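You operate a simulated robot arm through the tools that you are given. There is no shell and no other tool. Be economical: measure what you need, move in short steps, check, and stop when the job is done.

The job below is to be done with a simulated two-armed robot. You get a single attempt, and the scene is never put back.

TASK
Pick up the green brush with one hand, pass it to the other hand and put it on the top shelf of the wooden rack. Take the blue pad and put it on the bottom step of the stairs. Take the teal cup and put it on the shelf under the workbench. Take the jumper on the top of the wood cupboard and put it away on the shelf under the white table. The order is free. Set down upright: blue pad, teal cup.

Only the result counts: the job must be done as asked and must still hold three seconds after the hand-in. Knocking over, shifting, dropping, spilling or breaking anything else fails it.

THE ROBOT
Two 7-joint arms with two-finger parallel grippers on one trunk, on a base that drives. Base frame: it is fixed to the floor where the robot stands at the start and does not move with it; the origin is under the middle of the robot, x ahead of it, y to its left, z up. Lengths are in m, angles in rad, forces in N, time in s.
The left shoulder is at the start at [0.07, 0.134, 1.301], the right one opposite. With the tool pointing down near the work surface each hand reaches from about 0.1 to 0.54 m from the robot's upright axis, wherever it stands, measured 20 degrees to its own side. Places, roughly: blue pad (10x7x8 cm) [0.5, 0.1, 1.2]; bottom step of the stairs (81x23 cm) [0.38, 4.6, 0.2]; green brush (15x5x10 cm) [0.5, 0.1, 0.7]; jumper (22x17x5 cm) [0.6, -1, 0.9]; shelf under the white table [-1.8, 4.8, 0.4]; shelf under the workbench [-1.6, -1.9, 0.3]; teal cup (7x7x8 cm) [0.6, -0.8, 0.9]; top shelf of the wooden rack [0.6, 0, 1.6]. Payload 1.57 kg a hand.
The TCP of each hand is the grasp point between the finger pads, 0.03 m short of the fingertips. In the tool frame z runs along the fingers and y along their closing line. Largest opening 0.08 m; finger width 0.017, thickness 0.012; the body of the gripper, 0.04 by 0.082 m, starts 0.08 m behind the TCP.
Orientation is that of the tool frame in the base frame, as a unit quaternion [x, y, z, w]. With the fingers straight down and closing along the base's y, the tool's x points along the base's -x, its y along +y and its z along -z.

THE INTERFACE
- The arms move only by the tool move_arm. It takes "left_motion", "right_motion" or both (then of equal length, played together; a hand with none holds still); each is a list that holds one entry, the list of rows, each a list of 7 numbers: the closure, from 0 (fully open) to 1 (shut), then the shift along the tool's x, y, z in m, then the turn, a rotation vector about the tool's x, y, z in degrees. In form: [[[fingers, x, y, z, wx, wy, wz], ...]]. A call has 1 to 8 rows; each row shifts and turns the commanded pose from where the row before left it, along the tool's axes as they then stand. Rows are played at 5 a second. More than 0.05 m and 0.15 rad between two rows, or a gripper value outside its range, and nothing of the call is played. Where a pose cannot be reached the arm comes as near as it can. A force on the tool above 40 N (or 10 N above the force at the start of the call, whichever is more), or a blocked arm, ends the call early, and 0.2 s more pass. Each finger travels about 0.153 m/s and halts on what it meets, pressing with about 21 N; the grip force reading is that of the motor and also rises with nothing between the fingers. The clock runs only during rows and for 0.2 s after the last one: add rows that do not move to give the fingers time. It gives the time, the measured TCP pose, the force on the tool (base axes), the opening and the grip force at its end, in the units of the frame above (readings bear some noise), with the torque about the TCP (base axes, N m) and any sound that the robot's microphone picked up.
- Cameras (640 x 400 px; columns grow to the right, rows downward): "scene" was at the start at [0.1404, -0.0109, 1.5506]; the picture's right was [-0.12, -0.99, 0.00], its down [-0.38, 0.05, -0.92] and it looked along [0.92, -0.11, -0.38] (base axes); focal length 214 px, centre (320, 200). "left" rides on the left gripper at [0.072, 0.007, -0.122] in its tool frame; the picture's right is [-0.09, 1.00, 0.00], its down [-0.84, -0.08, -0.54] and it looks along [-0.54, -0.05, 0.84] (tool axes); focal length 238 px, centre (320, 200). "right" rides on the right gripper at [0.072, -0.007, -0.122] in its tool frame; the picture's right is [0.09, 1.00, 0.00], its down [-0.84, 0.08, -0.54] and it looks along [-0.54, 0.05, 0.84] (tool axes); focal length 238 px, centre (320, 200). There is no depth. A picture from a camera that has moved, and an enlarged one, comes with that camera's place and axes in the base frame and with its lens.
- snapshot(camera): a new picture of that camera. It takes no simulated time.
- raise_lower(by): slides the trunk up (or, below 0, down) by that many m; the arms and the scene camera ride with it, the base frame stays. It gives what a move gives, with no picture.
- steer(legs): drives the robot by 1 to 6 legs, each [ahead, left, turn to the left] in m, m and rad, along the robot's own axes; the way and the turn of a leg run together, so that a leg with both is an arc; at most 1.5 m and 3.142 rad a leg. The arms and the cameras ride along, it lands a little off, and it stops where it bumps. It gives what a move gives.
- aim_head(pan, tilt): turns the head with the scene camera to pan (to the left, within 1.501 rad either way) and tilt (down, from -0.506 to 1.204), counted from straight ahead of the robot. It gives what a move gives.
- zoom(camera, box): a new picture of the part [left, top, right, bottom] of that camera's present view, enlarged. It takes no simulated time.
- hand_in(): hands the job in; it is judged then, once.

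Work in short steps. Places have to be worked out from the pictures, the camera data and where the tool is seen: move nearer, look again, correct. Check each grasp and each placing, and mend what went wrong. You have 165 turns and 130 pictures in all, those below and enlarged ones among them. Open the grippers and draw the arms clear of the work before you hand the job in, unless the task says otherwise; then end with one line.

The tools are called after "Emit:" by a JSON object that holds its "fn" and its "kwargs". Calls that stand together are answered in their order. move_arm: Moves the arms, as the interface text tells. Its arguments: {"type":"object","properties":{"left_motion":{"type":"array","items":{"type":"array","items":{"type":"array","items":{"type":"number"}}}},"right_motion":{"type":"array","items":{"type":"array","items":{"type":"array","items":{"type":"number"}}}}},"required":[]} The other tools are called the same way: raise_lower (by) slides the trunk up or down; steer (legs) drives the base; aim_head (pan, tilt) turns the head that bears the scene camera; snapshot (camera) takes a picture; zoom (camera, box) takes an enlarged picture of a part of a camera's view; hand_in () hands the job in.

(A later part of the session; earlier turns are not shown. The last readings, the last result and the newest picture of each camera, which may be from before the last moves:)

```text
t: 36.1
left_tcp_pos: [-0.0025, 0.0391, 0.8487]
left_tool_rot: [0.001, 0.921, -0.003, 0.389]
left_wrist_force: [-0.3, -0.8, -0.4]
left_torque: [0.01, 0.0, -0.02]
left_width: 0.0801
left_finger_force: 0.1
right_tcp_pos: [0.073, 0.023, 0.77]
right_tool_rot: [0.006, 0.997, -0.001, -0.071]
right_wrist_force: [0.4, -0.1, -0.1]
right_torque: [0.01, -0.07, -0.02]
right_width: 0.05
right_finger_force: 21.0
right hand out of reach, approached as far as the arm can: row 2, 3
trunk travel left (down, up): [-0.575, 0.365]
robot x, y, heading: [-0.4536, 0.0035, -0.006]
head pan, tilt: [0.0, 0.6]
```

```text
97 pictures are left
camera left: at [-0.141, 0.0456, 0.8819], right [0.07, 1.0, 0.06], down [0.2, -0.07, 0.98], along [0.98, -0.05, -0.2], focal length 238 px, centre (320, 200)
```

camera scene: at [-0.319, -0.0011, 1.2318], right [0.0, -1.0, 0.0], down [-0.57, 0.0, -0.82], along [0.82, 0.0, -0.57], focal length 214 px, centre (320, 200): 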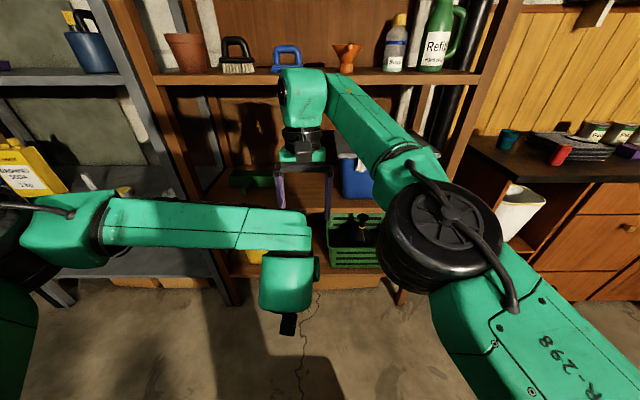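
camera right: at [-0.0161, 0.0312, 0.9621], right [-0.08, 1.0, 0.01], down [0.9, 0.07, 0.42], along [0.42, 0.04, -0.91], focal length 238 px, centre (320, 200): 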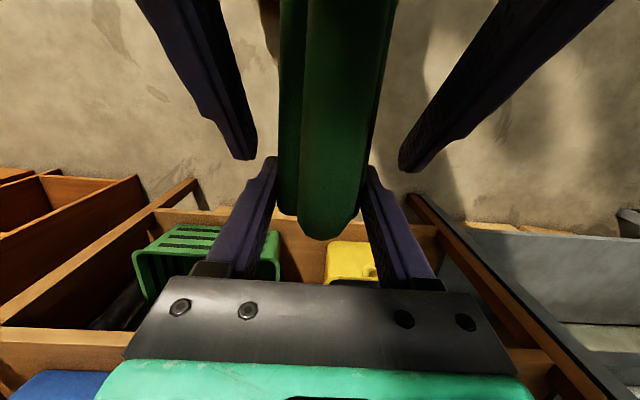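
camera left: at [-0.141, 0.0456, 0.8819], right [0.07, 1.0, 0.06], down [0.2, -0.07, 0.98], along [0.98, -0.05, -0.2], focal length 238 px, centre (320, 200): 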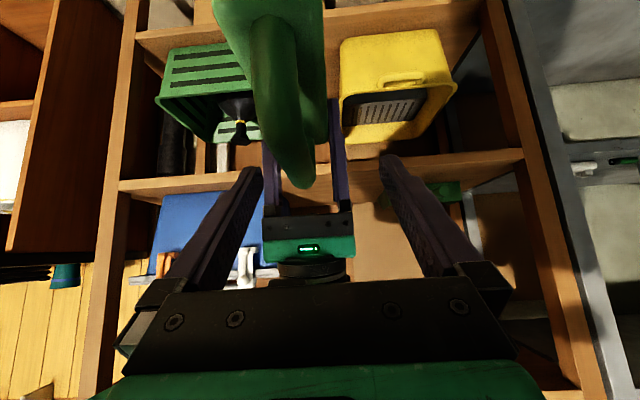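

Brush is free of the left hand. I raise the left hand and then move it left, out of the way.

Emit:
{"fn": "move_arm", "kwargs": {"left_motion": [[[0, -0.025, 0, -0.025, 0, 0, 0], [0, -0.025, 0, -0.025, 0, 0, 0], [0, 0, 0.04, 0, 0, 0, 0], [0, 0, 0.04, 0, 0, 0, 0], [0, 0, 0.04, 0, 0, 0, 0], [0, 0, 0, 0, 0, 0, 0]]]}}

Emit:
{"fn": "move_arm", "kwargs": {"right_motion": [[[1, 0, -0.04, 0, 0, 0, 0], [1, 0, -0.04, -0.02, 0, 0, 0], [1, 0, -0.04, -0.03, 0, -8, 0], [1, 0, -0.03, -0.03, 0, 0, 0], [1, 0, 0, 0, 0, 0, 0]]]}}

Emit:
{"fn": "snapshot", "kwargs": {"camera": "right"}}

Emit:
{"fn": "snapshot", "kwargs": {"camera": "scene"}}

```text
t: 36.8
left_tcp_pos: [-0.0037, 0.0497, 0.9164]
left_tool_rot: [0.009, 0.921, -0.01, 0.388]
left_wrist_force: [0.5, -1.7, 0.2]
left_torque: [-0.01, 0.04, 0.02]
left_width: 0.0801
left_finger_force: 0.1
right_tcp_pos: [0.0698, 0.0331, 0.7726]
right_tool_rot: [0.007, 0.997, 0.003, -0.072]
right_wrist_force: [-1.4, 2.2, -0.7]
right_torque: [-0.24, -0.22, -0.15]
right_width: 0.0496
right_finger_force: 20.6
trunk travel left (down, up): [-0.575, 0.365]
robot x, y, heading: [-0.4593, -0.0002, -0.003]
head pan, tilt: [0.0, 0.6]
stopped in row 3 (left hand): the force on the tool passed its limit (the readings are from after the stop); the commanded pose is now the measured one
```

```text
t: 37.1
left_tcp_pos: [-0.004, 0.0401, 0.9158]
left_tool_rot: [0.017, 0.921, -0.018, 0.388]
left_wrist_force: [-0.3, -0.9, -0.1]
left_torque: [0.05, 0.0, 0.05]
left_width: 0.0799
left_finger_force: 0.1
right_tcp_pos: [0.0679, 0.023, 0.7721]
right_tool_rot: [0.008, 0.997, 0.007, -0.075]
right_wrist_force: [0.1, 0.5, 0.7]
right_torque: [0.0, -0.07, 0.0]
right_width: 0.0497
right_finger_force: 21.2
trunk travel left (down, up): [-0.575, 0.365]
robot x, y, heading: [-0.4563, -0.0006, -0.004]
head pan, tilt: [0.0, 0.6]
stopped in row 1 (right hand): the force on the tool passed its limit (the readings are from after the stop); the commanded pose is now the measured one
```

```text
96 pictures are left
camera right: at [0.0143, 0.0161, 0.9037], right [-0.08, 1.0, 0.03], down [0.91, 0.06, 0.41], along [0.41, 0.06, -0.91], focal length 238 px, centre (320, 200)
```

right: 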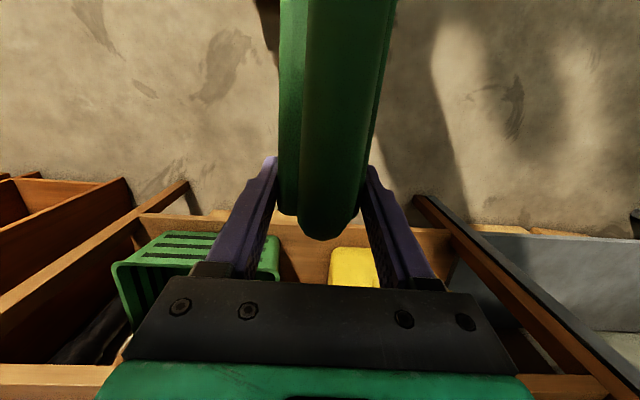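

```text
95 pictures are left
camera scene: at [-0.319, -0.0019, 1.2318], right [0.0, -1.0, 0.0], down [-0.57, 0.0, -0.82], along [0.82, 0.0, -0.57], focal length 214 px, centre (320, 200)
```

scene: 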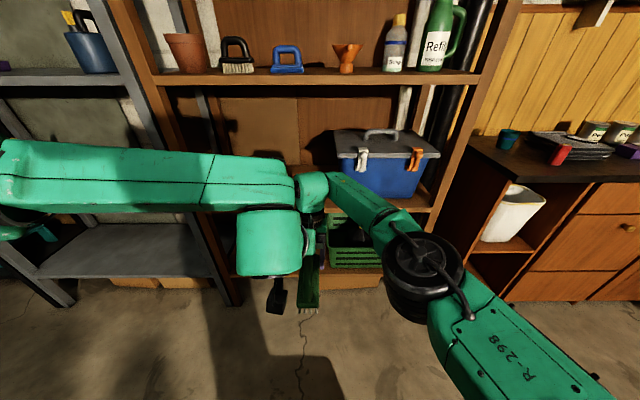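

The left fingers are caught around the right hand's camera stalk. I separate them vertically: right down 0.06, left up, before moving apart sideways.

Emit:
{"fn": "move_arm", "kwargs": {"left_motion": [[[0, -0.015, 0, -0.02, 0, 0, 0], [0, -0.015, 0, -0.02, 0, 0, 0], [0, -0.015, 0, -0.02, 0, 0, 0], [0, 0, 0, 0, 0, 0, 0]]], "right_motion": [[[1, -0.003, 0, 0.025, 0, 0, 0], [1, -0.003, 0, 0.025, 0, 0, 0], [1, -0.003, 0, 0.025, 0, 0, 0], [1, 0, 0, 0, 0, 0, 0]]]}}

Emit:
{"fn": "snapshot", "kwargs": {"camera": "scene"}}

Emit:
{"fn": "snapshot", "kwargs": {"camera": "left"}}

```text
t: 38.1
left_tcp_pos: [-0.014, 0.0457, 0.9898]
left_tool_rot: [0.016, 0.922, -0.019, 0.387]
left_wrist_force: [0.1, -0.2, -0.2]
left_torque: [0.02, -0.03, 0.02]
left_width: 0.0802
left_finger_force: 0.0
right_tcp_pos: [0.0651, 0.0251, 0.6971]
right_tool_rot: [0.007, 0.997, 0.007, -0.075]
right_wrist_force: [0.4, -0.3, 0.1]
right_torque: [-0.03, -0.07, 0.03]
right_width: 0.0497
right_finger_force: 20.8
trunk travel left (down, up): [-0.575, 0.365]
robot x, y, heading: [-0.459, 0.0033, -0.001]
head pan, tilt: [0.0, 0.6]
```

```text
94 pictures are left
camera scene: at [-0.319, 0.0005, 1.2318], right [0.0, -1.0, 0.0], down [-0.57, 0.0, -0.82], along [0.82, 0.0, -0.57], focal length 214 px, centre (320, 200)
```

scene: 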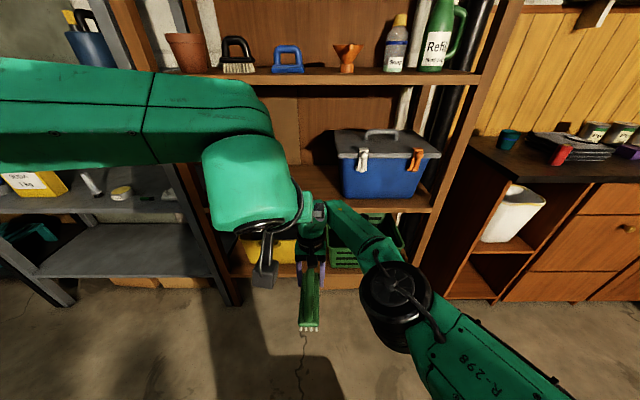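

```text
93 pictures are left
camera left: at [-0.1535, 0.0577, 1.0239], right [0.11, 0.99, 0.04], down [0.2, -0.06, 0.98], along [0.97, -0.1, -0.2], focal length 238 px, centre (320, 200)
```

left: 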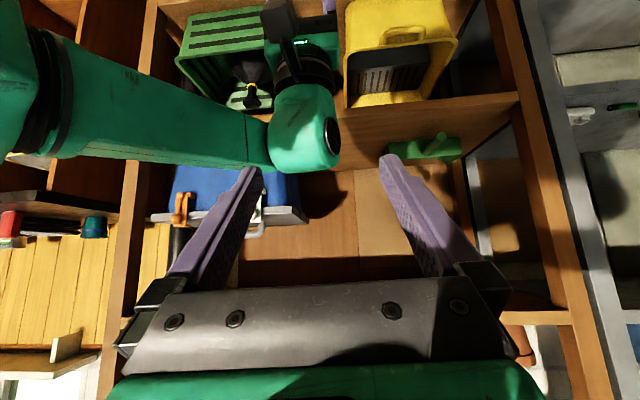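

They're separated now. Both hands move apart sideways.

Emit:
{"fn": "move_arm", "kwargs": {"left_motion": [[[0, 0, 0.03, 0, 0, 0, 0], [0, 0, 0.03, 0, 0, 0, 0], [0, 0, 0.03, 0, 0, 0, 0], [0, 0, 0.03, 0, 0, 0, 0], [0, 0, 0, 0, 0, 0, 0]]], "right_motion": [[[1, 0, -0.04, 0, 0, 0, 0], [1, 0, -0.04, 0, 0, 0, 0], [1, 0, -0.04, 0, 0, 0, 0], [1, 0, -0.04, 0, 0, 0, 0], [1, 0, 0, 0, 0, 0, 0]]]}}

Emit:
{"fn": "snapshot", "kwargs": {"camera": "scene"}}

```text
t: 39.4
left_tcp_pos: [-0.0095, 0.1655, 0.9862]
left_tool_rot: [0.018, 0.921, -0.02, 0.388]
left_wrist_force: [0.3, 0.5, 0.1]
left_torque: [0.01, 0.02, -0.01]
left_width: 0.08
left_finger_force: 0.1
right_tcp_pos: [0.0619, -0.1333, 0.6955]
right_tool_rot: [0.007, 0.997, 0.006, -0.075]
right_wrist_force: [-0.1, -0.2, 0.4]
right_torque: [-0.04, -0.08, 0.0]
right_width: 0.0497
right_finger_force: 21.4
trunk travel left (down, up): [-0.575, 0.365]
robot x, y, heading: [-0.4566, -0.004, -0.001]
head pan, tilt: [0.0, 0.6]
```

```text
92 pictures are left
camera scene: at [-0.3191, 0.0007, 1.2318], right [0.0, -1.0, 0.0], down [-0.57, 0.0, -0.82], along [0.82, 0.0, -0.57], focal length 214 px, centre (320, 200)
```

scene: 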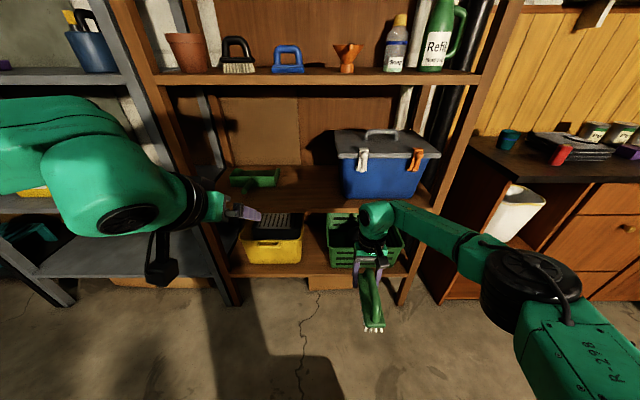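

Brush is in the right hand. I raise the trunk fully so that the right hand can reach the top shelf.

Emit:
{"fn": "raise_lower", "kwargs": {"by": 0.36}}

Emit:
{"fn": "move_arm", "kwargs": {"right_motion": [[[1, 0.02, 0, -0.04, 0, -8, 0], [1, 0.02, 0, -0.04, 0, 0, 8], [1, 0, 0, -0.04, 0, 0, 8], [1, 0, 0, -0.04, 0, 0, 8], [1, 0, 0, -0.04, 0, 0, 8], [1, 0, 0, -0.04, 0, 0, 8], [1, 0, 0, -0.04, 0, 0, 8], [1, 0, 0, -0.04, 0, 0, 8]]]}}

Emit:
{"fn": "snapshot", "kwargs": {"camera": "scene"}}

```text
t: 42.9
left_tcp_pos: [-0.0108, 0.1651, 1.3476]
left_tool_rot: [0.017, 0.922, -0.019, 0.387]
left_wrist_force: [-0.1, 0.3, 0.4]
left_torque: [0.01, -0.01, -0.03]
left_width: 0.0802
left_finger_force: 0.1
right_tcp_pos: [0.0611, -0.1338, 1.0541]
right_tool_rot: [0.007, 0.997, 0.006, -0.075]
right_wrist_force: [0.1, -0.6, -2.2]
right_torque: [0.03, -0.1, 0.02]
right_width: 0.0498
right_finger_force: 20.9
trunk travel left (down, up): [-0.935, 0.005]
robot x, y, heading: [-0.4554, 0.0008, -0.006]
head pan, tilt: [0.0, 0.6]
```

```text
t: 44.6
left_tcp_pos: [-0.0117, 0.1663, 1.3465]
left_tool_rot: [0.017, 0.921, -0.02, 0.388]
left_wrist_force: [0.3, 0.4, 0.6]
left_torque: [0.0, -0.03, -0.04]
left_width: 0.0802
left_finger_force: 0.0
right_tcp_pos: [0.0304, -0.1336, 1.3768]
right_tool_rot: [0.477, 0.879, 0.002, -0.007]
right_wrist_force: [0.3, 0.3, -1.5]
right_torque: [-0.07, -0.05, 0.02]
right_width: 0.0496
right_finger_force: 20.9
trunk travel left (down, up): [-0.935, 0.005]
robot x, y, heading: [-0.4554, -0.001, -0.002]
head pan, tilt: [0.0, 0.6]
```

```text
91 pictures are left
camera scene: at [-0.3213, 0.0014, 1.592], right [0.0, -1.0, 0.0], down [-0.56, 0.0, -0.83], along [0.83, 0.0, -0.56], focal length 214 px, centre (320, 200)
```

scene: 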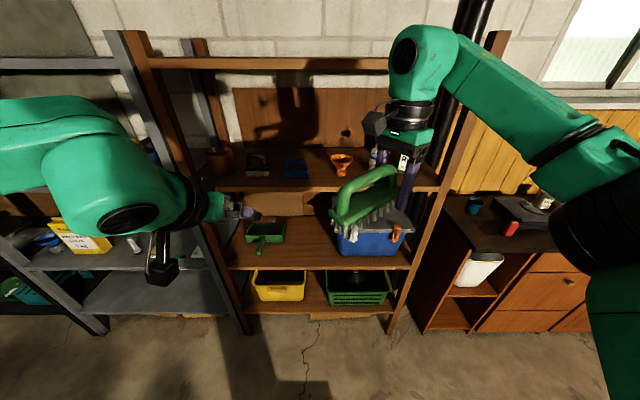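

The yaw works. I continue: raise further, finish the yaw to 90° and draw back a little.

Emit:
{"fn": "move_arm", "kwargs": {"right_motion": [[[1, 0.01, -0.02, -0.04, 0, 0, 8], [1, 0.008, -0.025, -0.04, 0, 0, 8], [1, 0.004, -0.027, -0.04, 0, 0, 8], [1, 0.002, -0.028, -0.04, 0, 0, 8], [1, 0, 0, -0.045, 0, 0, 0], [1, 0, 0, -0.045, 0, 0, 0], [1, 0, 0, -0.045, 0, 0, 0], [1, 0, 0, 0, 0, 0, 0]]]}}

Emit:
{"fn": "snapshot", "kwargs": {"camera": "right"}}

Emit:
{"fn": "snapshot", "kwargs": {"camera": "scene"}}

```text
t: 46.5
left_tcp_pos: [-0.0104, 0.1652, 1.3474]
left_tool_rot: [0.018, 0.921, -0.02, 0.388]
left_wrist_force: [0.0, 0.6, 0.2]
left_torque: [0.0, 0.02, -0.01]
left_width: 0.0801
left_finger_force: 0.1
right_tcp_pos: [-0.0921, -0.1341, 1.5241]
right_tool_rot: [0.7, 0.715, 0.002, -0.008]
right_wrist_force: [0.3, -0.1, -1.7]
right_torque: [-0.05, -0.01, 0.04]
right_width: 0.0495
right_finger_force: 21.3
right hand out of reach, approached as far as the arm can: row 4, 5, 6, 7
trunk travel left (down, up): [-0.935, 0.005]
robot x, y, heading: [-0.4538, -0.0006, -0.004]
head pan, tilt: [0.0, 0.6]
```

```text
90 pictures are left
camera right: at [-0.0995, -0.0643, 1.6485], right [0.99, 0.11, -0.01], down [0.1, -0.84, 0.53], along [0.05, -0.53, -0.85], focal length 238 px, centre (320, 200)
```

right: 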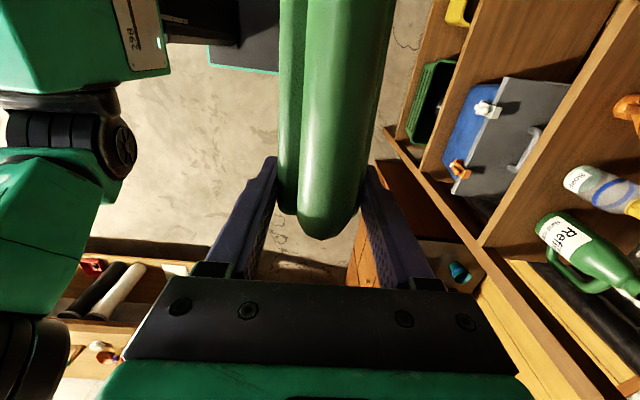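

```text
89 pictures are left
camera scene: at [-0.3196, 0.0003, 1.5919], right [0.0, -1.0, 0.0], down [-0.57, 0.0, -0.82], along [0.82, 0.0, -0.57], focal length 214 px, centre (320, 200)
```

scene: 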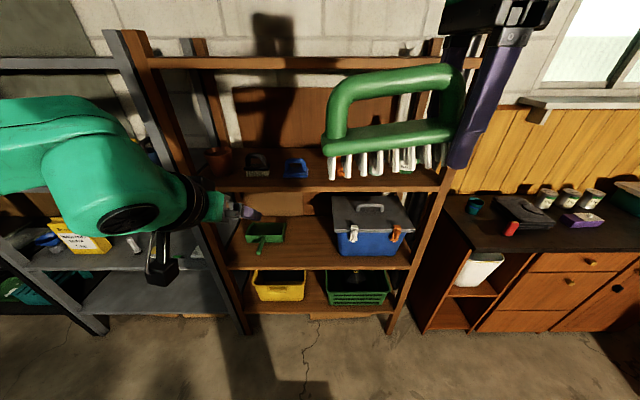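

Vertical reach tops out at z≈1.52, so instead I pitch the hand forward toward horizontal (brush on its side) while extending ahead; that gives ample reach for the top shelf.

Emit:
{"fn": "move_arm", "kwargs": {"right_motion": [[[1, 0, 0.02, 0, -8, 0, 0], [1, 0, 0.0198, 0.0028, -8, 0, 0], [1, 0, 0.0192, 0.0055, -8, 0, 0], [1, 0, 0.018, 0.008, -8, 0, 0], [1, 0, 0.017, 0.0106, -8, 0, 0], [1, 0, 0.0153, 0.0129, -8, 0, 0], [1, 0, 0.0134, 0.0149, -8, 0, 0], [1, 0, 0.011, 0.0166, -8, 0, 0]]]}}

Emit:
{"fn": "snapshot", "kwargs": {"camera": "scene"}}

```text
t: 48.2
left_tcp_pos: [-0.0088, 0.1651, 1.3466]
left_tool_rot: [0.018, 0.922, -0.02, 0.387]
left_wrist_force: [-0.5, 0.0, 0.0]
left_torque: [-0.02, 0.0, 0.05]
left_width: 0.0797
left_finger_force: 0.0
right_tcp_pos: [0.0684, -0.1325, 1.5247]
right_tool_rot: [0.598, 0.605, 0.38, 0.364]
right_wrist_force: [-0.2, -0.9, -1.1]
right_torque: [-0.07, -0.02, 0.0]
right_width: 0.0499
right_finger_force: 20.8
trunk travel left (down, up): [-0.935, 0.005]
robot x, y, heading: [-0.4575, 0.0004, 0.001]
head pan, tilt: [0.0, 0.6]
```

```text
88 pictures are left
camera scene: at [-0.3183, 0.0001, 1.5918], right [0.0, -1.0, 0.0], down [-0.57, 0.0, -0.82], along [0.82, 0.0, -0.57], focal length 214 px, centre (320, 200)
```

scene: 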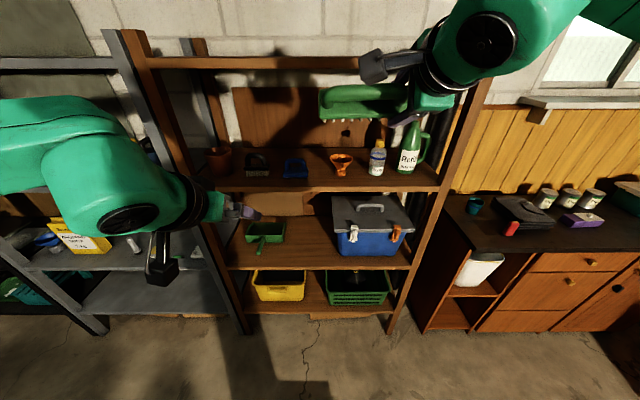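

Works well. Pitch 64° now; I raise it 0.16 m and pitch to ~80°, then view the top shelf.

Emit:
{"fn": "move_arm", "kwargs": {"right_motion": [[[1, 0, 0.036, -0.0175, 0, 0, 0], [1, 0, 0.036, -0.0175, -4, 0, 0], [1, 0, 0.037, -0.015, -4, 0, 0], [1, 0, 0.037, -0.012, -4, 0, 0], [1, 0, 0.037, -0.011, -4, 0, 0], [1, 0, 0, 0, 0, 0, 0]]]}}

Emit:
{"fn": "aim_head", "kwargs": {"pan": -0.2, "tilt": 0.15}}

Emit:
{"fn": "snapshot", "kwargs": {"camera": "right"}}

Emit:
{"fn": "snapshot", "kwargs": {"camera": "scene"}}

```text
t: 49.6
left_tcp_pos: [-0.0097, 0.1656, 1.3454]
left_tool_rot: [0.017, 0.922, -0.02, 0.387]
left_wrist_force: [-0.4, -0.8, 0.2]
left_torque: [0.02, 0.03, 0.01]
left_width: 0.08
left_finger_force: 0.1
right_tcp_pos: [0.07, -0.132, 1.7227]
right_tool_rot: [0.541, 0.547, 0.46, 0.443]
right_wrist_force: [0.7, 0.4, -1.4]
right_torque: [-0.06, -0.02, -0.02]
right_width: 0.0498
right_finger_force: 21.1
trunk travel left (down, up): [-0.935, 0.005]
robot x, y, heading: [-0.4567, 0.0013, -0.001]
head pan, tilt: [0.0, 0.6]
```

```text
t: 50.5
left_tcp_pos: [-0.01, 0.1649, 1.3467]
left_tool_rot: [0.018, 0.922, -0.02, 0.387]
left_wrist_force: [0.0, -0.3, -0.6]
left_torque: [0.02, 0.02, 0.01]
left_width: 0.0799
left_finger_force: 0.1
right_tcp_pos: [0.069, -0.1336, 1.723]
right_tool_rot: [0.541, 0.547, 0.46, 0.443]
right_wrist_force: [0.2, -0.3, -1.4]
right_torque: [-0.08, 0.03, 0.0]
right_width: 0.0497
right_finger_force: 21.1
trunk travel left (down, up): [-0.935, 0.005]
robot x, y, heading: [-0.4563, 0.0013, -0.002]
head pan, tilt: [-0.201, 0.15]
```

```text
87 pictures are left
camera right: at [-0.0528, -0.063, 1.7391], right [0.18, 0.08, 0.98], down [-0.5, -0.85, 0.16], along [0.85, -0.52, -0.11], focal length 238 px, centre (320, 200)
```

right: 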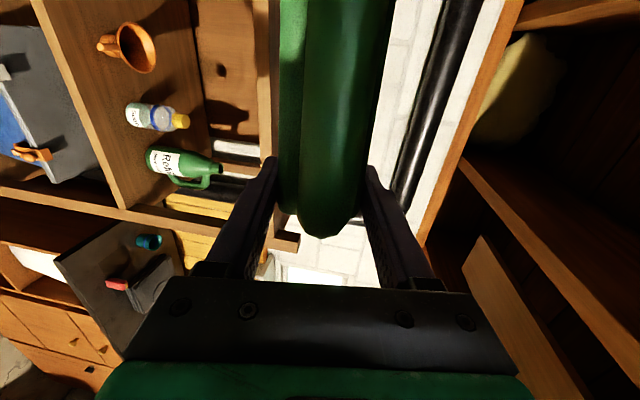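

```text
86 pictures are left
camera scene: at [-0.3167, -0.0182, 1.6333], right [-0.2, -0.98, 0.0], down [-0.15, 0.03, -0.99], along [0.97, -0.2, -0.15], focal length 214 px, centre (320, 200)
```

scene: 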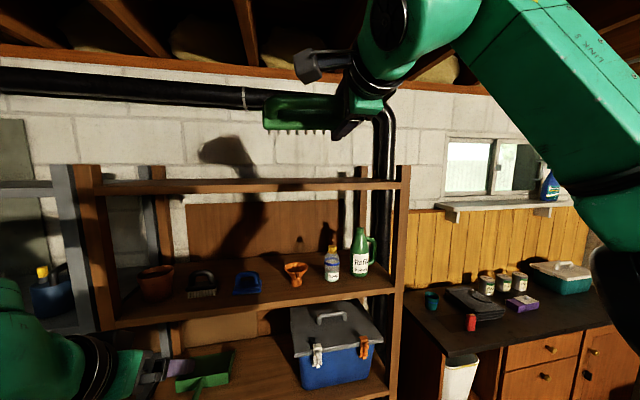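

The top shelf (z≈1.59) looks empty; the brush hangs at z≈1.72, clear above it. I drive 0.3 m ahead.

Emit:
{"fn": "steer", "kwargs": {"legs": [[0.3, 0, 0]]}}

Emit:
{"fn": "move_arm", "kwargs": {"right_motion": [[[1, 0, 0.007, 0.037, 0, 0, 0], [1, 0, 0.007, 0.037, 0, 0, 0], [1, 0, 0.007, 0.037, 0, 0, 0], [1, 0, 0.007, 0.037, 0, 0, 0], [1, 0, 0, 0, 0, 0, 0]]]}}

Emit:
{"fn": "snapshot", "kwargs": {"camera": "right"}}

Emit:
{"fn": "snapshot", "kwargs": {"camera": "scene"}}

```text
t: 52.6
left_tcp_pos: [0.2933, 0.1647, 1.3481]
left_tool_rot: [0.017, 0.921, -0.02, 0.389]
left_wrist_force: [0.3, 0.0, 0.0]
left_torque: [-0.03, 0.02, 0.0]
left_width: 0.08
left_finger_force: 0.0
right_tcp_pos: [0.373, -0.1356, 1.7249]
right_tool_rot: [0.541, 0.545, 0.46, 0.445]
right_wrist_force: [-0.3, -0.4, -1.1]
right_torque: [-0.08, 0.01, 0.0]
right_width: 0.0496
right_finger_force: 20.3
trunk travel left (down, up): [-0.935, 0.005]
robot x, y, heading: [-0.1478, -0.0022, -0.007]
head pan, tilt: [-0.201, 0.15]
```

```text
t: 53.8
left_tcp_pos: [0.2965, 0.162, 1.3476]
left_tool_rot: [0.019, 0.921, -0.02, 0.388]
left_wrist_force: [0.1, -0.1, 0.0]
left_torque: [0.01, 0.03, 0.03]
left_width: 0.0801
left_finger_force: 0.0
right_tcp_pos: [0.4868, -0.1292, 1.7163]
right_tool_rot: [0.539, 0.549, 0.459, 0.444]
right_wrist_force: [-0.2, -0.9, -2.3]
right_torque: [-0.1, -0.01, 0.03]
right_width: 0.0499
right_finger_force: 21.2
right hand out of reach, approached as far as the arm can: row 3, 4
trunk travel left (down, up): [-0.935, 0.005]
robot x, y, heading: [-0.1512, -0.0025, -0.008]
head pan, tilt: [-0.201, 0.15]
```

```text
85 pictures are left
camera right: at [0.3636, -0.0605, 1.7336], right [0.18, 0.09, 0.98], down [-0.5, -0.85, 0.17], along [0.85, -0.52, -0.11], focal length 238 px, centre (320, 200)
```

right: 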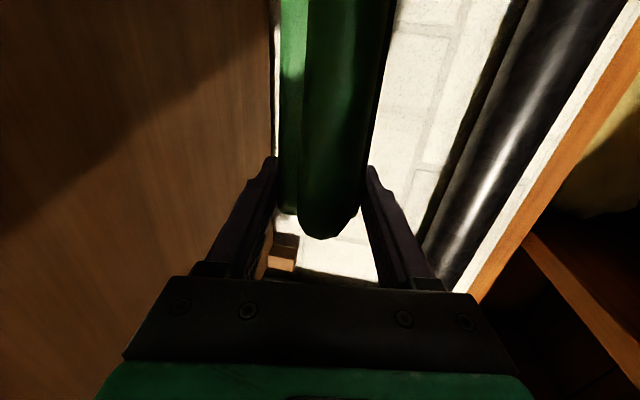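

```text
84 pictures are left
camera scene: at [-0.0099, -0.0216, 1.6333], right [-0.2, -0.98, 0.0], down [-0.15, 0.03, -0.99], along [0.97, -0.2, -0.15], focal length 214 px, centre (320, 200)
```

scene: 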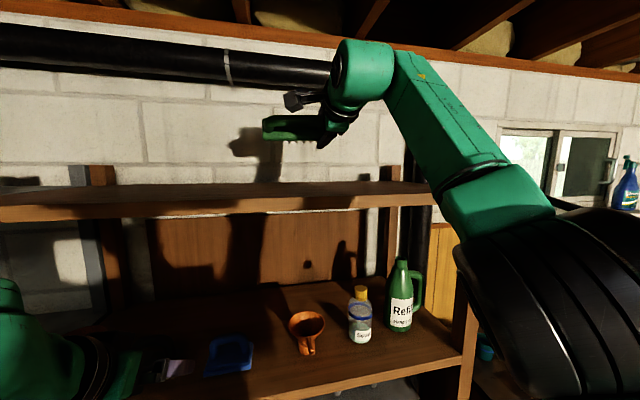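

The top shelf is a clear solid board. I drive 0.06 m more and lower the hand by 0.075 m.

Emit:
{"fn": "steer", "kwargs": {"legs": [[0.06, 0, 0]]}}

Emit:
{"fn": "move_arm", "kwargs": {"right_motion": [[[1, 0, -0.0246, 0.0043, 0, 0, 0], [1, 0, -0.0246, 0.0043, 0, 0, 0], [1, 0, -0.0246, 0.0043, 0, 0, 0], [1, 0, 0, 0, 0, 0, 0]]]}}

Emit:
{"fn": "snapshot", "kwargs": {"camera": "scene"}}

Emit:
{"fn": "snapshot", "kwargs": {"camera": "right"}}

```text
t: 54.8
left_tcp_pos: [0.3444, 0.1639, 1.3526]
left_tool_rot: [0.018, 0.919, -0.021, 0.392]
left_wrist_force: [-1.0, -0.4, -0.1]
left_torque: [0.01, -0.07, 0.01]
left_width: 0.0799
left_finger_force: 0.2
right_tcp_pos: [0.5287, -0.1276, 1.7258]
right_tool_rot: [0.537, 0.546, 0.463, 0.446]
right_wrist_force: [-1.5, -0.2, -0.3]
right_torque: [-0.08, 0.06, 0.03]
right_width: 0.0498
right_finger_force: 21.5
trunk travel left (down, up): [-0.935, 0.005]
robot x, y, heading: [-0.0908, -0.0052, -0.008]
head pan, tilt: [-0.201, 0.15]
```

```text
t: 55.8
left_tcp_pos: [0.3599, 0.1636, 1.3468]
left_tool_rot: [0.017, 0.922, -0.021, 0.386]
left_wrist_force: [0.1, -0.5, -0.7]
left_torque: [0.0, 0.0, 0.01]
left_width: 0.08
left_finger_force: 0.0
right_tcp_pos: [0.548, -0.1266, 1.6416]
right_tool_rot: [0.54, 0.549, 0.459, 0.444]
right_wrist_force: [-0.1, -0.1, -1.7]
right_torque: [-0.07, 0.04, -0.01]
right_width: 0.0498
right_finger_force: 20.5
trunk travel left (down, up): [-0.935, 0.005]
robot x, y, heading: [-0.0902, -0.0023, -0.005]
head pan, tilt: [-0.201, 0.15]
```

```text
83 pictures are left
camera scene: at [0.0523, -0.0197, 1.633], right [-0.2, -0.98, 0.0], down [-0.15, 0.03, -0.99], along [0.97, -0.2, -0.15], focal length 214 px, centre (320, 200)
```

scene: 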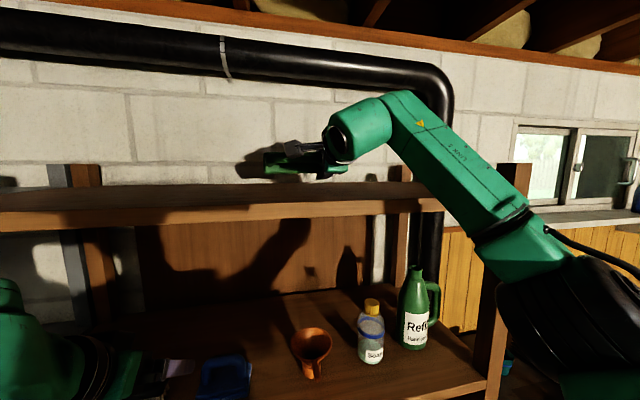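

```text
82 pictures are left
camera right: at [0.4255, -0.0578, 1.6591], right [0.18, 0.09, 0.98], down [-0.5, -0.85, 0.17], along [0.85, -0.52, -0.11], focal length 238 px, centre (320, 200)
```

right: 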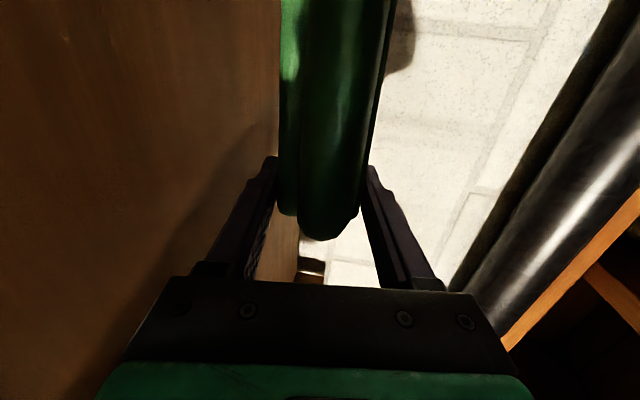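

Close above the board. I lower in small steps until contact shows.

Emit:
{"fn": "move_arm", "kwargs": {"right_motion": [[[1, 0, -0.006, 0.001, 0, 0, 0], [1, 0, -0.006, 0.001, 0, 0, 0], [1, 0, -0.006, 0.001, 0, 0, 0], [1, 0, 0, 0, 0, 0, 0]]]}}

Emit:
{"fn": "zoom", "kwargs": {"camera": "scene", "box": [220, 120, 420, 240]}}

```text
t: 56.8
left_tcp_pos: [0.3568, 0.1638, 1.3474]
left_tool_rot: [0.018, 0.921, -0.021, 0.388]
left_wrist_force: [-1.1, 0.3, 0.3]
left_torque: [0.0, 0.01, 0.01]
left_width: 0.0799
left_finger_force: 0.1
right_tcp_pos: [0.5437, -0.1265, 1.6246]
right_tool_rot: [0.54, 0.548, 0.459, 0.444]
right_wrist_force: [-0.3, -0.8, -1.2]
right_torque: [-0.05, 0.02, 0.03]
right_width: 0.0496
right_finger_force: 21.1
trunk travel left (down, up): [-0.935, 0.005]
robot x, y, heading: [-0.0879, 0.001, 0.001]
head pan, tilt: [-0.201, 0.15]
```

```text
3.20 times, centred on (320, 180) of scene
camera zoom: at [0.0488, -0.0197, 1.6334], right [-0.2, -0.98, 0.0], down [-0.15, 0.03, -0.99], along [0.97, -0.2, -0.15], focal length 686 px, centre (320, 264)
```

zoom: 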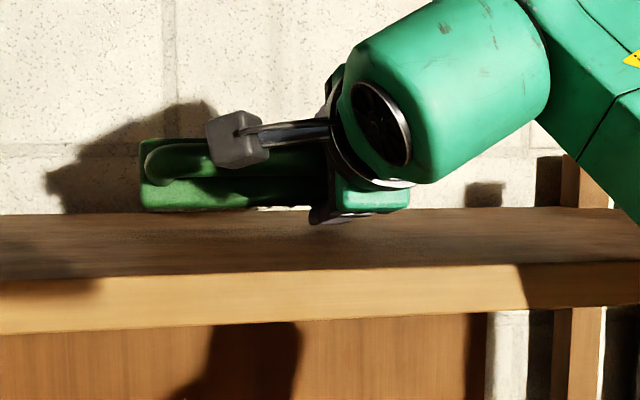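

The brush's lower side is ~1.4 cm above the board (a finger thickness). I open just partly so that it settles, watching the force.

Emit:
{"fn": "move_arm", "kwargs": {"right_motion": [[[0.36, 0, 0, 0, 0, 0, 0], [0.3, 0, 0, 0, 0, 0, 0], [0.28, 0, 0, 0, 0, 0, 0]]]}}

Emit:
{"fn": "zoom", "kwargs": {"camera": "scene", "box": [220, 120, 420, 240]}}

Emit:
{"fn": "snapshot", "kwargs": {"camera": "right"}}

```text
t: 57.6
left_tcp_pos: [0.3566, 0.1639, 1.3466]
left_tool_rot: [0.017, 0.922, -0.02, 0.387]
left_wrist_force: [0.0, 0.9, -0.2]
left_torque: [-0.02, -0.02, -0.04]
left_width: 0.08
left_finger_force: 0.0
right_tcp_pos: [0.5441, -0.1267, 1.624]
right_tool_rot: [0.54, 0.549, 0.459, 0.444]
right_wrist_force: [1.2, -0.5, 0.1]
right_torque: [0.0, -0.1, 0.02]
right_width: 0.0567
right_finger_force: 0.0
trunk travel left (down, up): [-0.935, 0.005]
robot x, y, heading: [-0.088, -0.0019, -0.007]
head pan, tilt: [-0.201, 0.15]
```

```text
3.20 times, centred on (320, 180) of scene
camera zoom: at [0.0493, -0.0198, 1.6334], right [-0.2, -0.98, 0.0], down [-0.15, 0.03, -0.99], along [0.97, -0.2, -0.15], focal length 686 px, centre (320, 264)
```

zoom: 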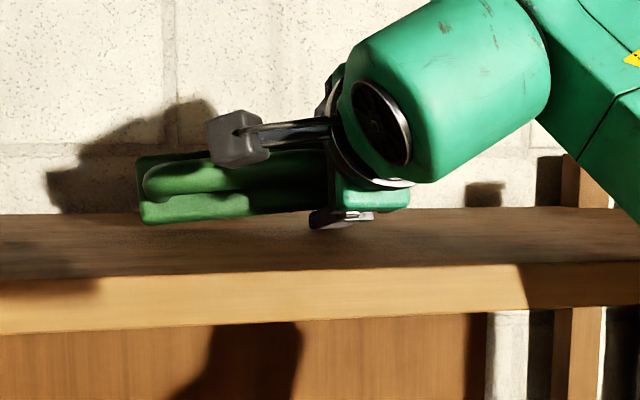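

```text
79 pictures are left
camera right: at [0.4212, -0.0577, 1.641], right [0.18, 0.09, 0.98], down [-0.5, -0.85, 0.17], along [0.85, -0.52, -0.11], focal length 238 px, centre (320, 200)
```

right: 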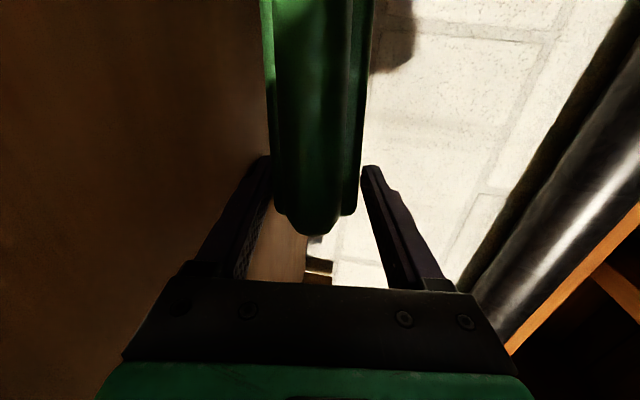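

As expected, the free end settled on the shelf. I slide the hand to the right off the brush's end.

Emit:
{"fn": "move_arm", "kwargs": {"right_motion": [[[0.28, -0.01, 0, 0, 0, 0, 0], [0.28, -0.015, 0, 0, 0, 0, 0], [0.28, -0.015, 0, 0, 0, 0, 0], [0.28, -0.015, 0, 0, 0, 0, 0], [0.28, 0, 0, 0, 0, 0, 0]]]}}

Emit:
{"fn": "zoom", "kwargs": {"camera": "scene", "box": [220, 120, 420, 240]}}

```text
t: 58.8
left_tcp_pos: [0.3559, 0.1637, 1.3482]
left_tool_rot: [0.017, 0.921, -0.02, 0.388]
left_wrist_force: [-0.7, -0.1, 0.7]
left_torque: [-0.02, 0.0, 0.01]
left_width: 0.0799
left_finger_force: 0.1
right_tcp_pos: [0.5454, -0.1817, 1.6254]
right_tool_rot: [0.539, 0.548, 0.46, 0.445]
right_wrist_force: [-0.1, 2.2, 1.7]
right_torque: [0.03, -0.02, 0.05]
right_width: 0.0575
right_finger_force: 0.2
trunk travel left (down, up): [-0.935, 0.005]
robot x, y, heading: [-0.0904, -0.0015, -0.01]
head pan, tilt: [-0.201, 0.15]
```

```text
3.20 times, centred on (320, 180) of scene
camera zoom: at [0.0483, -0.0187, 1.6335], right [-0.2, -0.98, 0.0], down [-0.15, 0.03, -0.99], along [0.97, -0.2, -0.15], focal length 686 px, centre (320, 264)
```

zoom: 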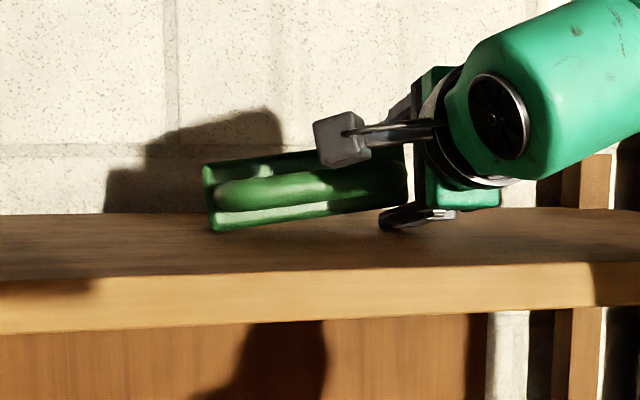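

The brush partly followed, but it's slipping toward the finger's edge. I continue 0.03 m.

Emit:
{"fn": "move_arm", "kwargs": {"right_motion": [[[0.28, -0.015, 0, 0, 0, 0, 0], [0.28, -0.015, 0, 0, 0, 0, 0], [0.28, 0, 0, 0, 0, 0, 0]]]}}

Emit:
{"fn": "zoom", "kwargs": {"camera": "scene", "box": [220, 120, 420, 240]}}

```text
t: 59.6
left_tcp_pos: [0.3565, 0.1639, 1.3465]
left_tool_rot: [0.017, 0.921, -0.019, 0.388]
left_wrist_force: [0.3, -0.2, 0.0]
left_torque: [0.02, -0.01, 0.01]
left_width: 0.08
left_finger_force: 0.2
right_tcp_pos: [0.544, -0.2137, 1.6251]
right_tool_rot: [0.54, 0.547, 0.46, 0.444]
right_wrist_force: [-0.3, 0.1, 0.9]
right_torque: [0.03, -0.06, -0.01]
right_width: 0.0575
right_finger_force: 0.2
trunk travel left (down, up): [-0.935, 0.005]
robot x, y, heading: [-0.0907, -0.0018, -0.006]
head pan, tilt: [-0.201, 0.15]
```

```text
3.20 times, centred on (320, 180) of scene
camera zoom: at [0.0485, -0.0192, 1.6335], right [-0.2, -0.98, 0.0], down [-0.15, 0.03, -0.99], along [0.97, -0.2, -0.15], focal length 686 px, centre (320, 264)
```

zoom: 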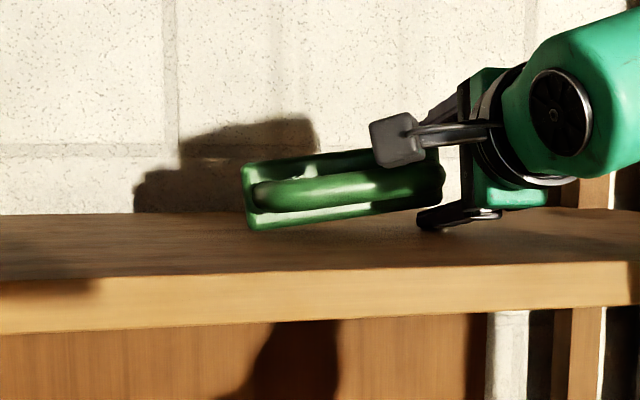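

Nearly off the finger. I continue another 0.035 m.

Emit:
{"fn": "move_arm", "kwargs": {"right_motion": [[[0.28, -0.02, 0, 0, 0, 0, 0], [0.28, -0.015, 0, 0, 0, 0, 0], [0.28, 0, 0, 0, 0, 0, 0]]]}}

Emit:
{"fn": "zoom", "kwargs": {"camera": "scene", "box": [220, 120, 420, 240]}}

```text
t: 60.4
left_tcp_pos: [0.3565, 0.1627, 1.3479]
left_tool_rot: [0.017, 0.921, -0.02, 0.388]
left_wrist_force: [0.8, -0.1, -0.4]
left_torque: [0.0, -0.02, 0.01]
left_width: 0.0802
left_finger_force: 0.1
right_tcp_pos: [0.5462, -0.2499, 1.6255]
right_tool_rot: [0.54, 0.549, 0.459, 0.444]
right_wrist_force: [-1.5, -0.8, 0.1]
right_torque: [-0.07, 0.0, 0.0]
right_width: 0.0573
right_finger_force: 0.1
trunk travel left (down, up): [-0.935, 0.005]
robot x, y, heading: [-0.0893, -0.0023, -0.006]
head pan, tilt: [-0.201, 0.15]
```

```text
3.20 times, centred on (320, 180) of scene
camera zoom: at [0.0488, -0.0198, 1.6334], right [-0.2, -0.98, 0.0], down [-0.15, 0.03, -0.99], along [0.97, -0.2, -0.15], focal length 686 px, centre (320, 264)
```

zoom: 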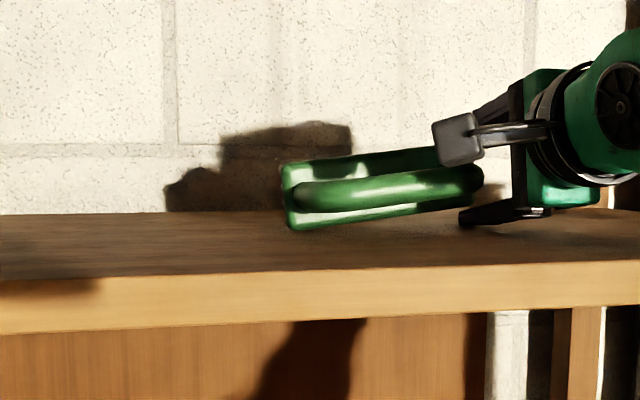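

Only the very end rests on the fingertip. I pull the hand back along its axis.

Emit:
{"fn": "move_arm", "kwargs": {"right_motion": [[[0.28, -0.01, 0, -0.045, 0, 0, 0], [0.28, -0.01, 0, -0.04, 0, 0, 0], [0.28, 0, 0, 0, 0, 0, 0]]]}}

Emit:
{"fn": "zoom", "kwargs": {"camera": "scene", "box": [220, 120, 420, 240]}}

```text
t: 61.2
left_tcp_pos: [0.3569, 0.1643, 1.3469]
left_tool_rot: [0.018, 0.922, -0.02, 0.387]
left_wrist_force: [0.2, -0.7, -1.3]
left_torque: [-0.02, 0.01, -0.04]
left_width: 0.0799
left_finger_force: 0.1
right_tcp_pos: [0.4645, -0.2674, 1.637]
right_tool_rot: [0.54, 0.549, 0.46, 0.443]
right_wrist_force: [0.2, 0.1, 1.0]
right_torque: [0.0, -0.01, 0.0]
right_width: 0.0577
right_finger_force: 0.0
trunk travel left (down, up): [-0.935, 0.005]
robot x, y, heading: [-0.0921, -0.0004, -0.004]
head pan, tilt: [-0.201, 0.15]
```

```text
3.20 times, centred on (320, 180) of scene
camera zoom: at [0.0502, -0.0189, 1.6333], right [-0.2, -0.98, 0.0], down [-0.15, 0.03, -0.99], along [0.97, -0.2, -0.15], focal length 686 px, centre (320, 264)
```

zoom: 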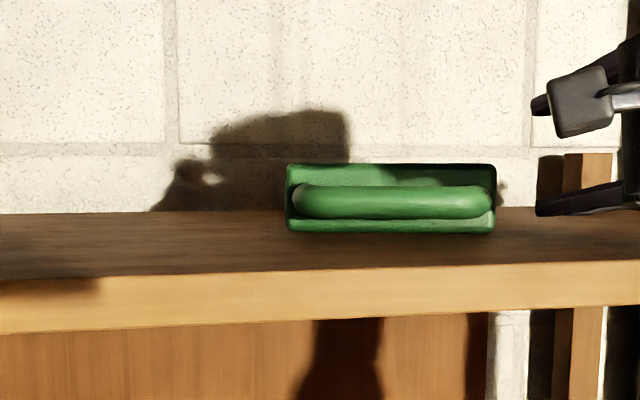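

The brush lies safely on the top shelf. I withdraw the right hand and back away from the rack.

Emit:
{"fn": "move_arm", "kwargs": {"right_motion": [[[0, 0, 0, -0.04, 0, 0, 0], [0, 0, 0.01, -0.04, 0, 0, 0], [0, 0, 0.01, -0.04, 0, 0, 0]]]}}

Emit:
{"fn": "steer", "kwargs": {"legs": [[-0.5, 0, 0]]}}

Emit:
{"fn": "aim_head", "kwargs": {"pan": -0.6, "tilt": 0.5}}

Emit:
{"fn": "snapshot", "kwargs": {"camera": "scene"}}

```text
t: 62.0
left_tcp_pos: [0.3565, 0.1637, 1.3478]
left_tool_rot: [0.017, 0.922, -0.02, 0.386]
left_wrist_force: [-0.1, 1.0, 0.1]
left_torque: [-0.01, -0.02, 0.02]
left_width: 0.0799
left_finger_force: 0.0
right_tcp_pos: [0.347, -0.2704, 1.6813]
right_tool_rot: [0.54, 0.548, 0.46, 0.444]
right_wrist_force: [0.6, 0.0, -0.7]
right_torque: [0.0, 0.01, -0.02]
right_width: 0.0802
right_finger_force: 0.1
trunk travel left (down, up): [-0.935, 0.005]
robot x, y, heading: [-0.0882, 0.0016, -0.0]
head pan, tilt: [-0.201, 0.15]
```

```text
t: 64.9
left_tcp_pos: [-0.142, 0.1686, 1.3458]
left_tool_rot: [0.013, 0.922, -0.018, 0.387]
left_wrist_force: [0.8, 0.7, 1.1]
left_torque: [0.02, -0.01, -0.01]
left_width: 0.0798
left_finger_force: 0.1
right_tcp_pos: [-0.1442, -0.2668, 1.6799]
right_tool_rot: [0.536, 0.553, 0.462, 0.441]
right_wrist_force: [-0.2, 0.9, 0.4]
right_torque: [-0.01, 0.0, 0.02]
right_width: 0.08
right_finger_force: 0.0
trunk travel left (down, up): [-0.935, 0.005]
robot x, y, heading: [-0.5909, 0.0001, 0.006]
head pan, tilt: [-0.201, 0.15]
```

```text
t: 65.8
left_tcp_pos: [-0.1452, 0.167, 1.348]
left_tool_rot: [0.013, 0.921, -0.018, 0.389]
left_wrist_force: [0.2, -0.3, 0.8]
left_torque: [0.0, 0.03, -0.02]
left_width: 0.0801
left_finger_force: 0.1
right_tcp_pos: [-0.1464, -0.2661, 1.6809]
right_tool_rot: [0.537, 0.552, 0.462, 0.44]
right_wrist_force: [-0.4, 0.5, 0.4]
right_torque: [0.02, 0.0, -0.04]
right_width: 0.08
right_finger_force: 0.1
trunk travel left (down, up): [-0.935, 0.005]
robot x, y, heading: [-0.5916, -0.0024, 0.008]
head pan, tilt: [-0.6, 0.499]
```

```text
74 pictures are left
camera scene: at [-0.4663, -0.0516, 1.6011], right [-0.56, -0.83, 0.0], down [-0.4, 0.27, -0.88], along [0.73, -0.49, -0.48], focal length 214 px, centre (320, 200)
```

scene: 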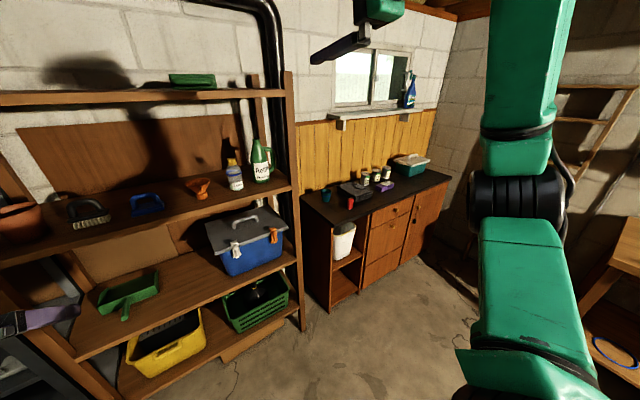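

Brush done. Teal cup and dark folded jumper are on the cupboard at y≈−0.8…−1. I strafe right 0.95 m, lower the trunk, then look.

Emit:
{"fn": "steer", "kwargs": {"legs": [[0, -0.95, 0]]}}

Emit:
{"fn": "raise_lower", "kwargs": {"by": -0.36}}

Emit:
{"fn": "aim_head", "kwargs": {"pan": 0, "tilt": 0.45}}

Emit:
{"fn": "snapshot", "kwargs": {"camera": "scene"}}

```text
t: 70.8
left_tcp_pos: [-0.1362, -0.7885, 1.3467]
left_tool_rot: [0.009, 0.922, -0.018, 0.387]
left_wrist_force: [-0.4, -0.3, -0.6]
left_torque: [0.0, -0.03, -0.03]
left_width: 0.0799
left_finger_force: 0.1
right_tcp_pos: [-0.1343, -1.2211, 1.6808]
right_tool_rot: [0.534, 0.554, 0.463, 0.439]
right_wrist_force: [-0.4, 0.0, -0.2]
right_torque: [0.02, -0.01, -0.06]
right_width: 0.08
right_finger_force: 0.0
trunk travel left (down, up): [-0.935, 0.005]
robot x, y, heading: [-0.5771, -0.9589, 0.017]
head pan, tilt: [-0.6, 0.499]
```

```text
t: 74.3
left_tcp_pos: [-0.1362, -0.7883, 0.9869]
left_tool_rot: [0.009, 0.922, -0.016, 0.387]
left_wrist_force: [0.3, -0.1, 0.3]
left_torque: [0.03, 0.0, 0.02]
left_width: 0.08
left_finger_force: 0.1
right_tcp_pos: [-0.1338, -1.223, 1.3209]
right_tool_rot: [0.534, 0.554, 0.464, 0.44]
right_wrist_force: [0.1, -0.7, 0.0]
right_torque: [-0.01, -0.02, 0.0]
right_width: 0.08
right_finger_force: 0.1
trunk travel left (down, up): [-0.575, 0.365]
robot x, y, heading: [-0.5807, -0.9601, 0.015]
head pan, tilt: [-0.6, 0.499]
```

```text
t: 75.3
left_tcp_pos: [-0.1363, -0.7877, 0.9873]
left_tool_rot: [0.009, 0.922, -0.016, 0.387]
left_wrist_force: [0.2, -0.9, -0.2]
left_torque: [0.0, 0.0, 0.02]
left_width: 0.0801
left_finger_force: 0.1
right_tcp_pos: [-0.1343, -1.223, 1.3201]
right_tool_rot: [0.534, 0.554, 0.463, 0.44]
right_wrist_force: [-0.2, 0.4, -0.4]
right_torque: [-0.02, -0.02, -0.04]
right_width: 0.0801
right_finger_force: 0.1
trunk travel left (down, up): [-0.575, 0.365]
robot x, y, heading: [-0.58, -0.962, 0.019]
head pan, tilt: [0.0, 0.45]
```

```text
73 pictures are left
camera scene: at [-0.4389, -0.9589, 1.2455], right [0.01, -1.0, 0.0], down [-0.44, -0.01, -0.9], along [0.9, 0.01, -0.44], focal length 214 px, centre (320, 200)
```

scene: 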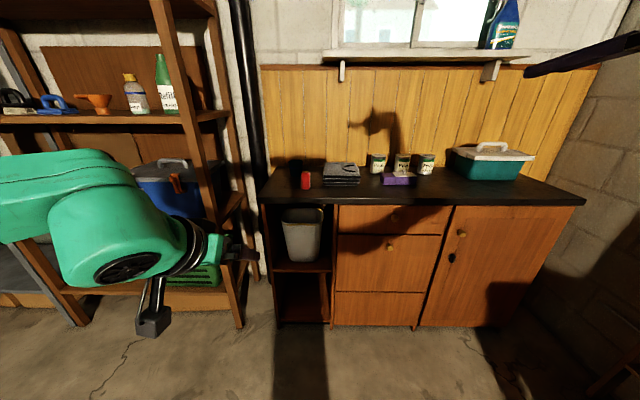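

I enlarge the cupboard top.

Emit:
{"fn": "zoom", "kwargs": {"camera": "scene", "box": [255, 130, 455, 220]}}

```text
3.20 times, centred on (355, 175) of scene
camera zoom: at [-0.4389, -0.9589, 1.2455], right [0.01, -1.0, 0.0], down [-0.44, -0.01, -0.9], along [0.9, 0.01, -0.44], focal length 686 px, centre (208, 280)
```

zoom: 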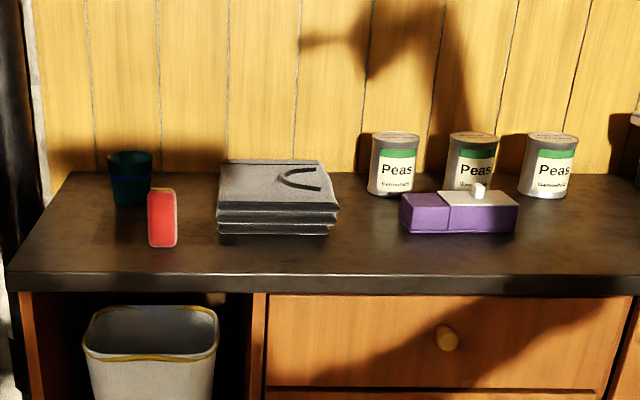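

Cup is around (0.62, −0.82), partly behind a red object at (0.44, −0.885). The 45° left hand can come over the red object. I drive 0.45 m ahead and look with the left camera.

Emit:
{"fn": "steer", "kwargs": {"legs": [[0.45, 0, -0.015]]}}

Emit:
{"fn": "move_arm", "kwargs": {"left_motion": [[[0, -0.02, -0.01, -0.02, 0, 0, 0], [0, -0.02, -0.01, -0.02, 0, 0, 0], [0, -0.02, -0.01, -0.02, 0, 0, 0], [0, 0, 0, 0, 0, 0, 0]]]}}

Emit:
{"fn": "snapshot", "kwargs": {"camera": "left"}}

Emit:
{"fn": "snapshot", "kwargs": {"camera": "scene"}}

```text
t: 78.1
left_tcp_pos: [0.3256, -0.7893, 0.9866]
left_tool_rot: [0.015, 0.922, -0.019, 0.388]
left_wrist_force: [0.6, 0.4, -0.4]
left_torque: [0.0, -0.01, -0.01]
left_width: 0.0798
left_finger_force: 0.1
right_tcp_pos: [0.321, -1.2257, 1.3199]
right_tool_rot: [0.537, 0.551, 0.461, 0.442]
right_wrist_force: [-0.5, -0.3, -0.2]
right_torque: [0.0, -0.03, 0.02]
right_width: 0.0805
right_finger_force: 0.1
trunk travel left (down, up): [-0.575, 0.365]
robot x, y, heading: [-0.1219, -0.9596, 0.0]
head pan, tilt: [0.0, 0.45]
```

```text
t: 79.1
left_tcp_pos: [0.3227, -0.8178, 1.0749]
left_tool_rot: [0.014, 0.922, -0.019, 0.387]
left_wrist_force: [-0.4, 0.0, 0.8]
left_torque: [0.03, 0.01, 0.03]
left_width: 0.0802
left_finger_force: 0.0
right_tcp_pos: [0.3227, -1.2252, 1.321]
right_tool_rot: [0.538, 0.551, 0.461, 0.442]
right_wrist_force: [0.5, 0.3, 0.0]
right_torque: [-0.02, 0.02, 0.01]
right_width: 0.08
right_finger_force: 0.1
trunk travel left (down, up): [-0.575, 0.365]
robot x, y, heading: [-0.122, -0.9557, 0.001]
head pan, tilt: [0.0, 0.45]
```

```text
71 pictures are left
camera left: at [0.1848, -0.8055, 1.1072], right [0.11, 0.99, 0.04], down [0.2, -0.06, 0.98], along [0.97, -0.1, -0.2], focal length 238 px, centre (320, 200)
```

left: 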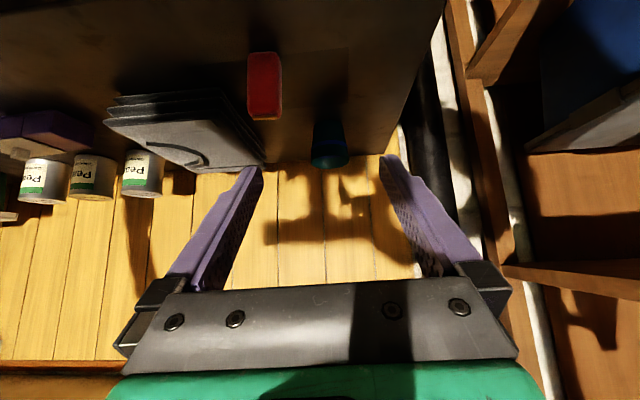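

```text
70 pictures are left
camera scene: at [0.0207, -0.9564, 1.2454], right [0.0, -1.0, 0.0], down [-0.44, 0.0, -0.9], along [0.9, 0.0, -0.44], focal length 214 px, centre (320, 200)
```

scene: 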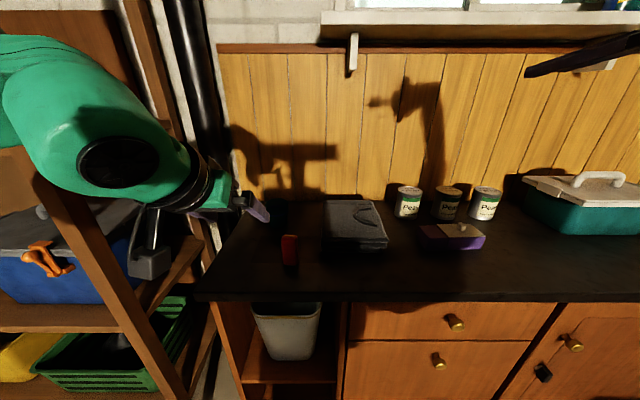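

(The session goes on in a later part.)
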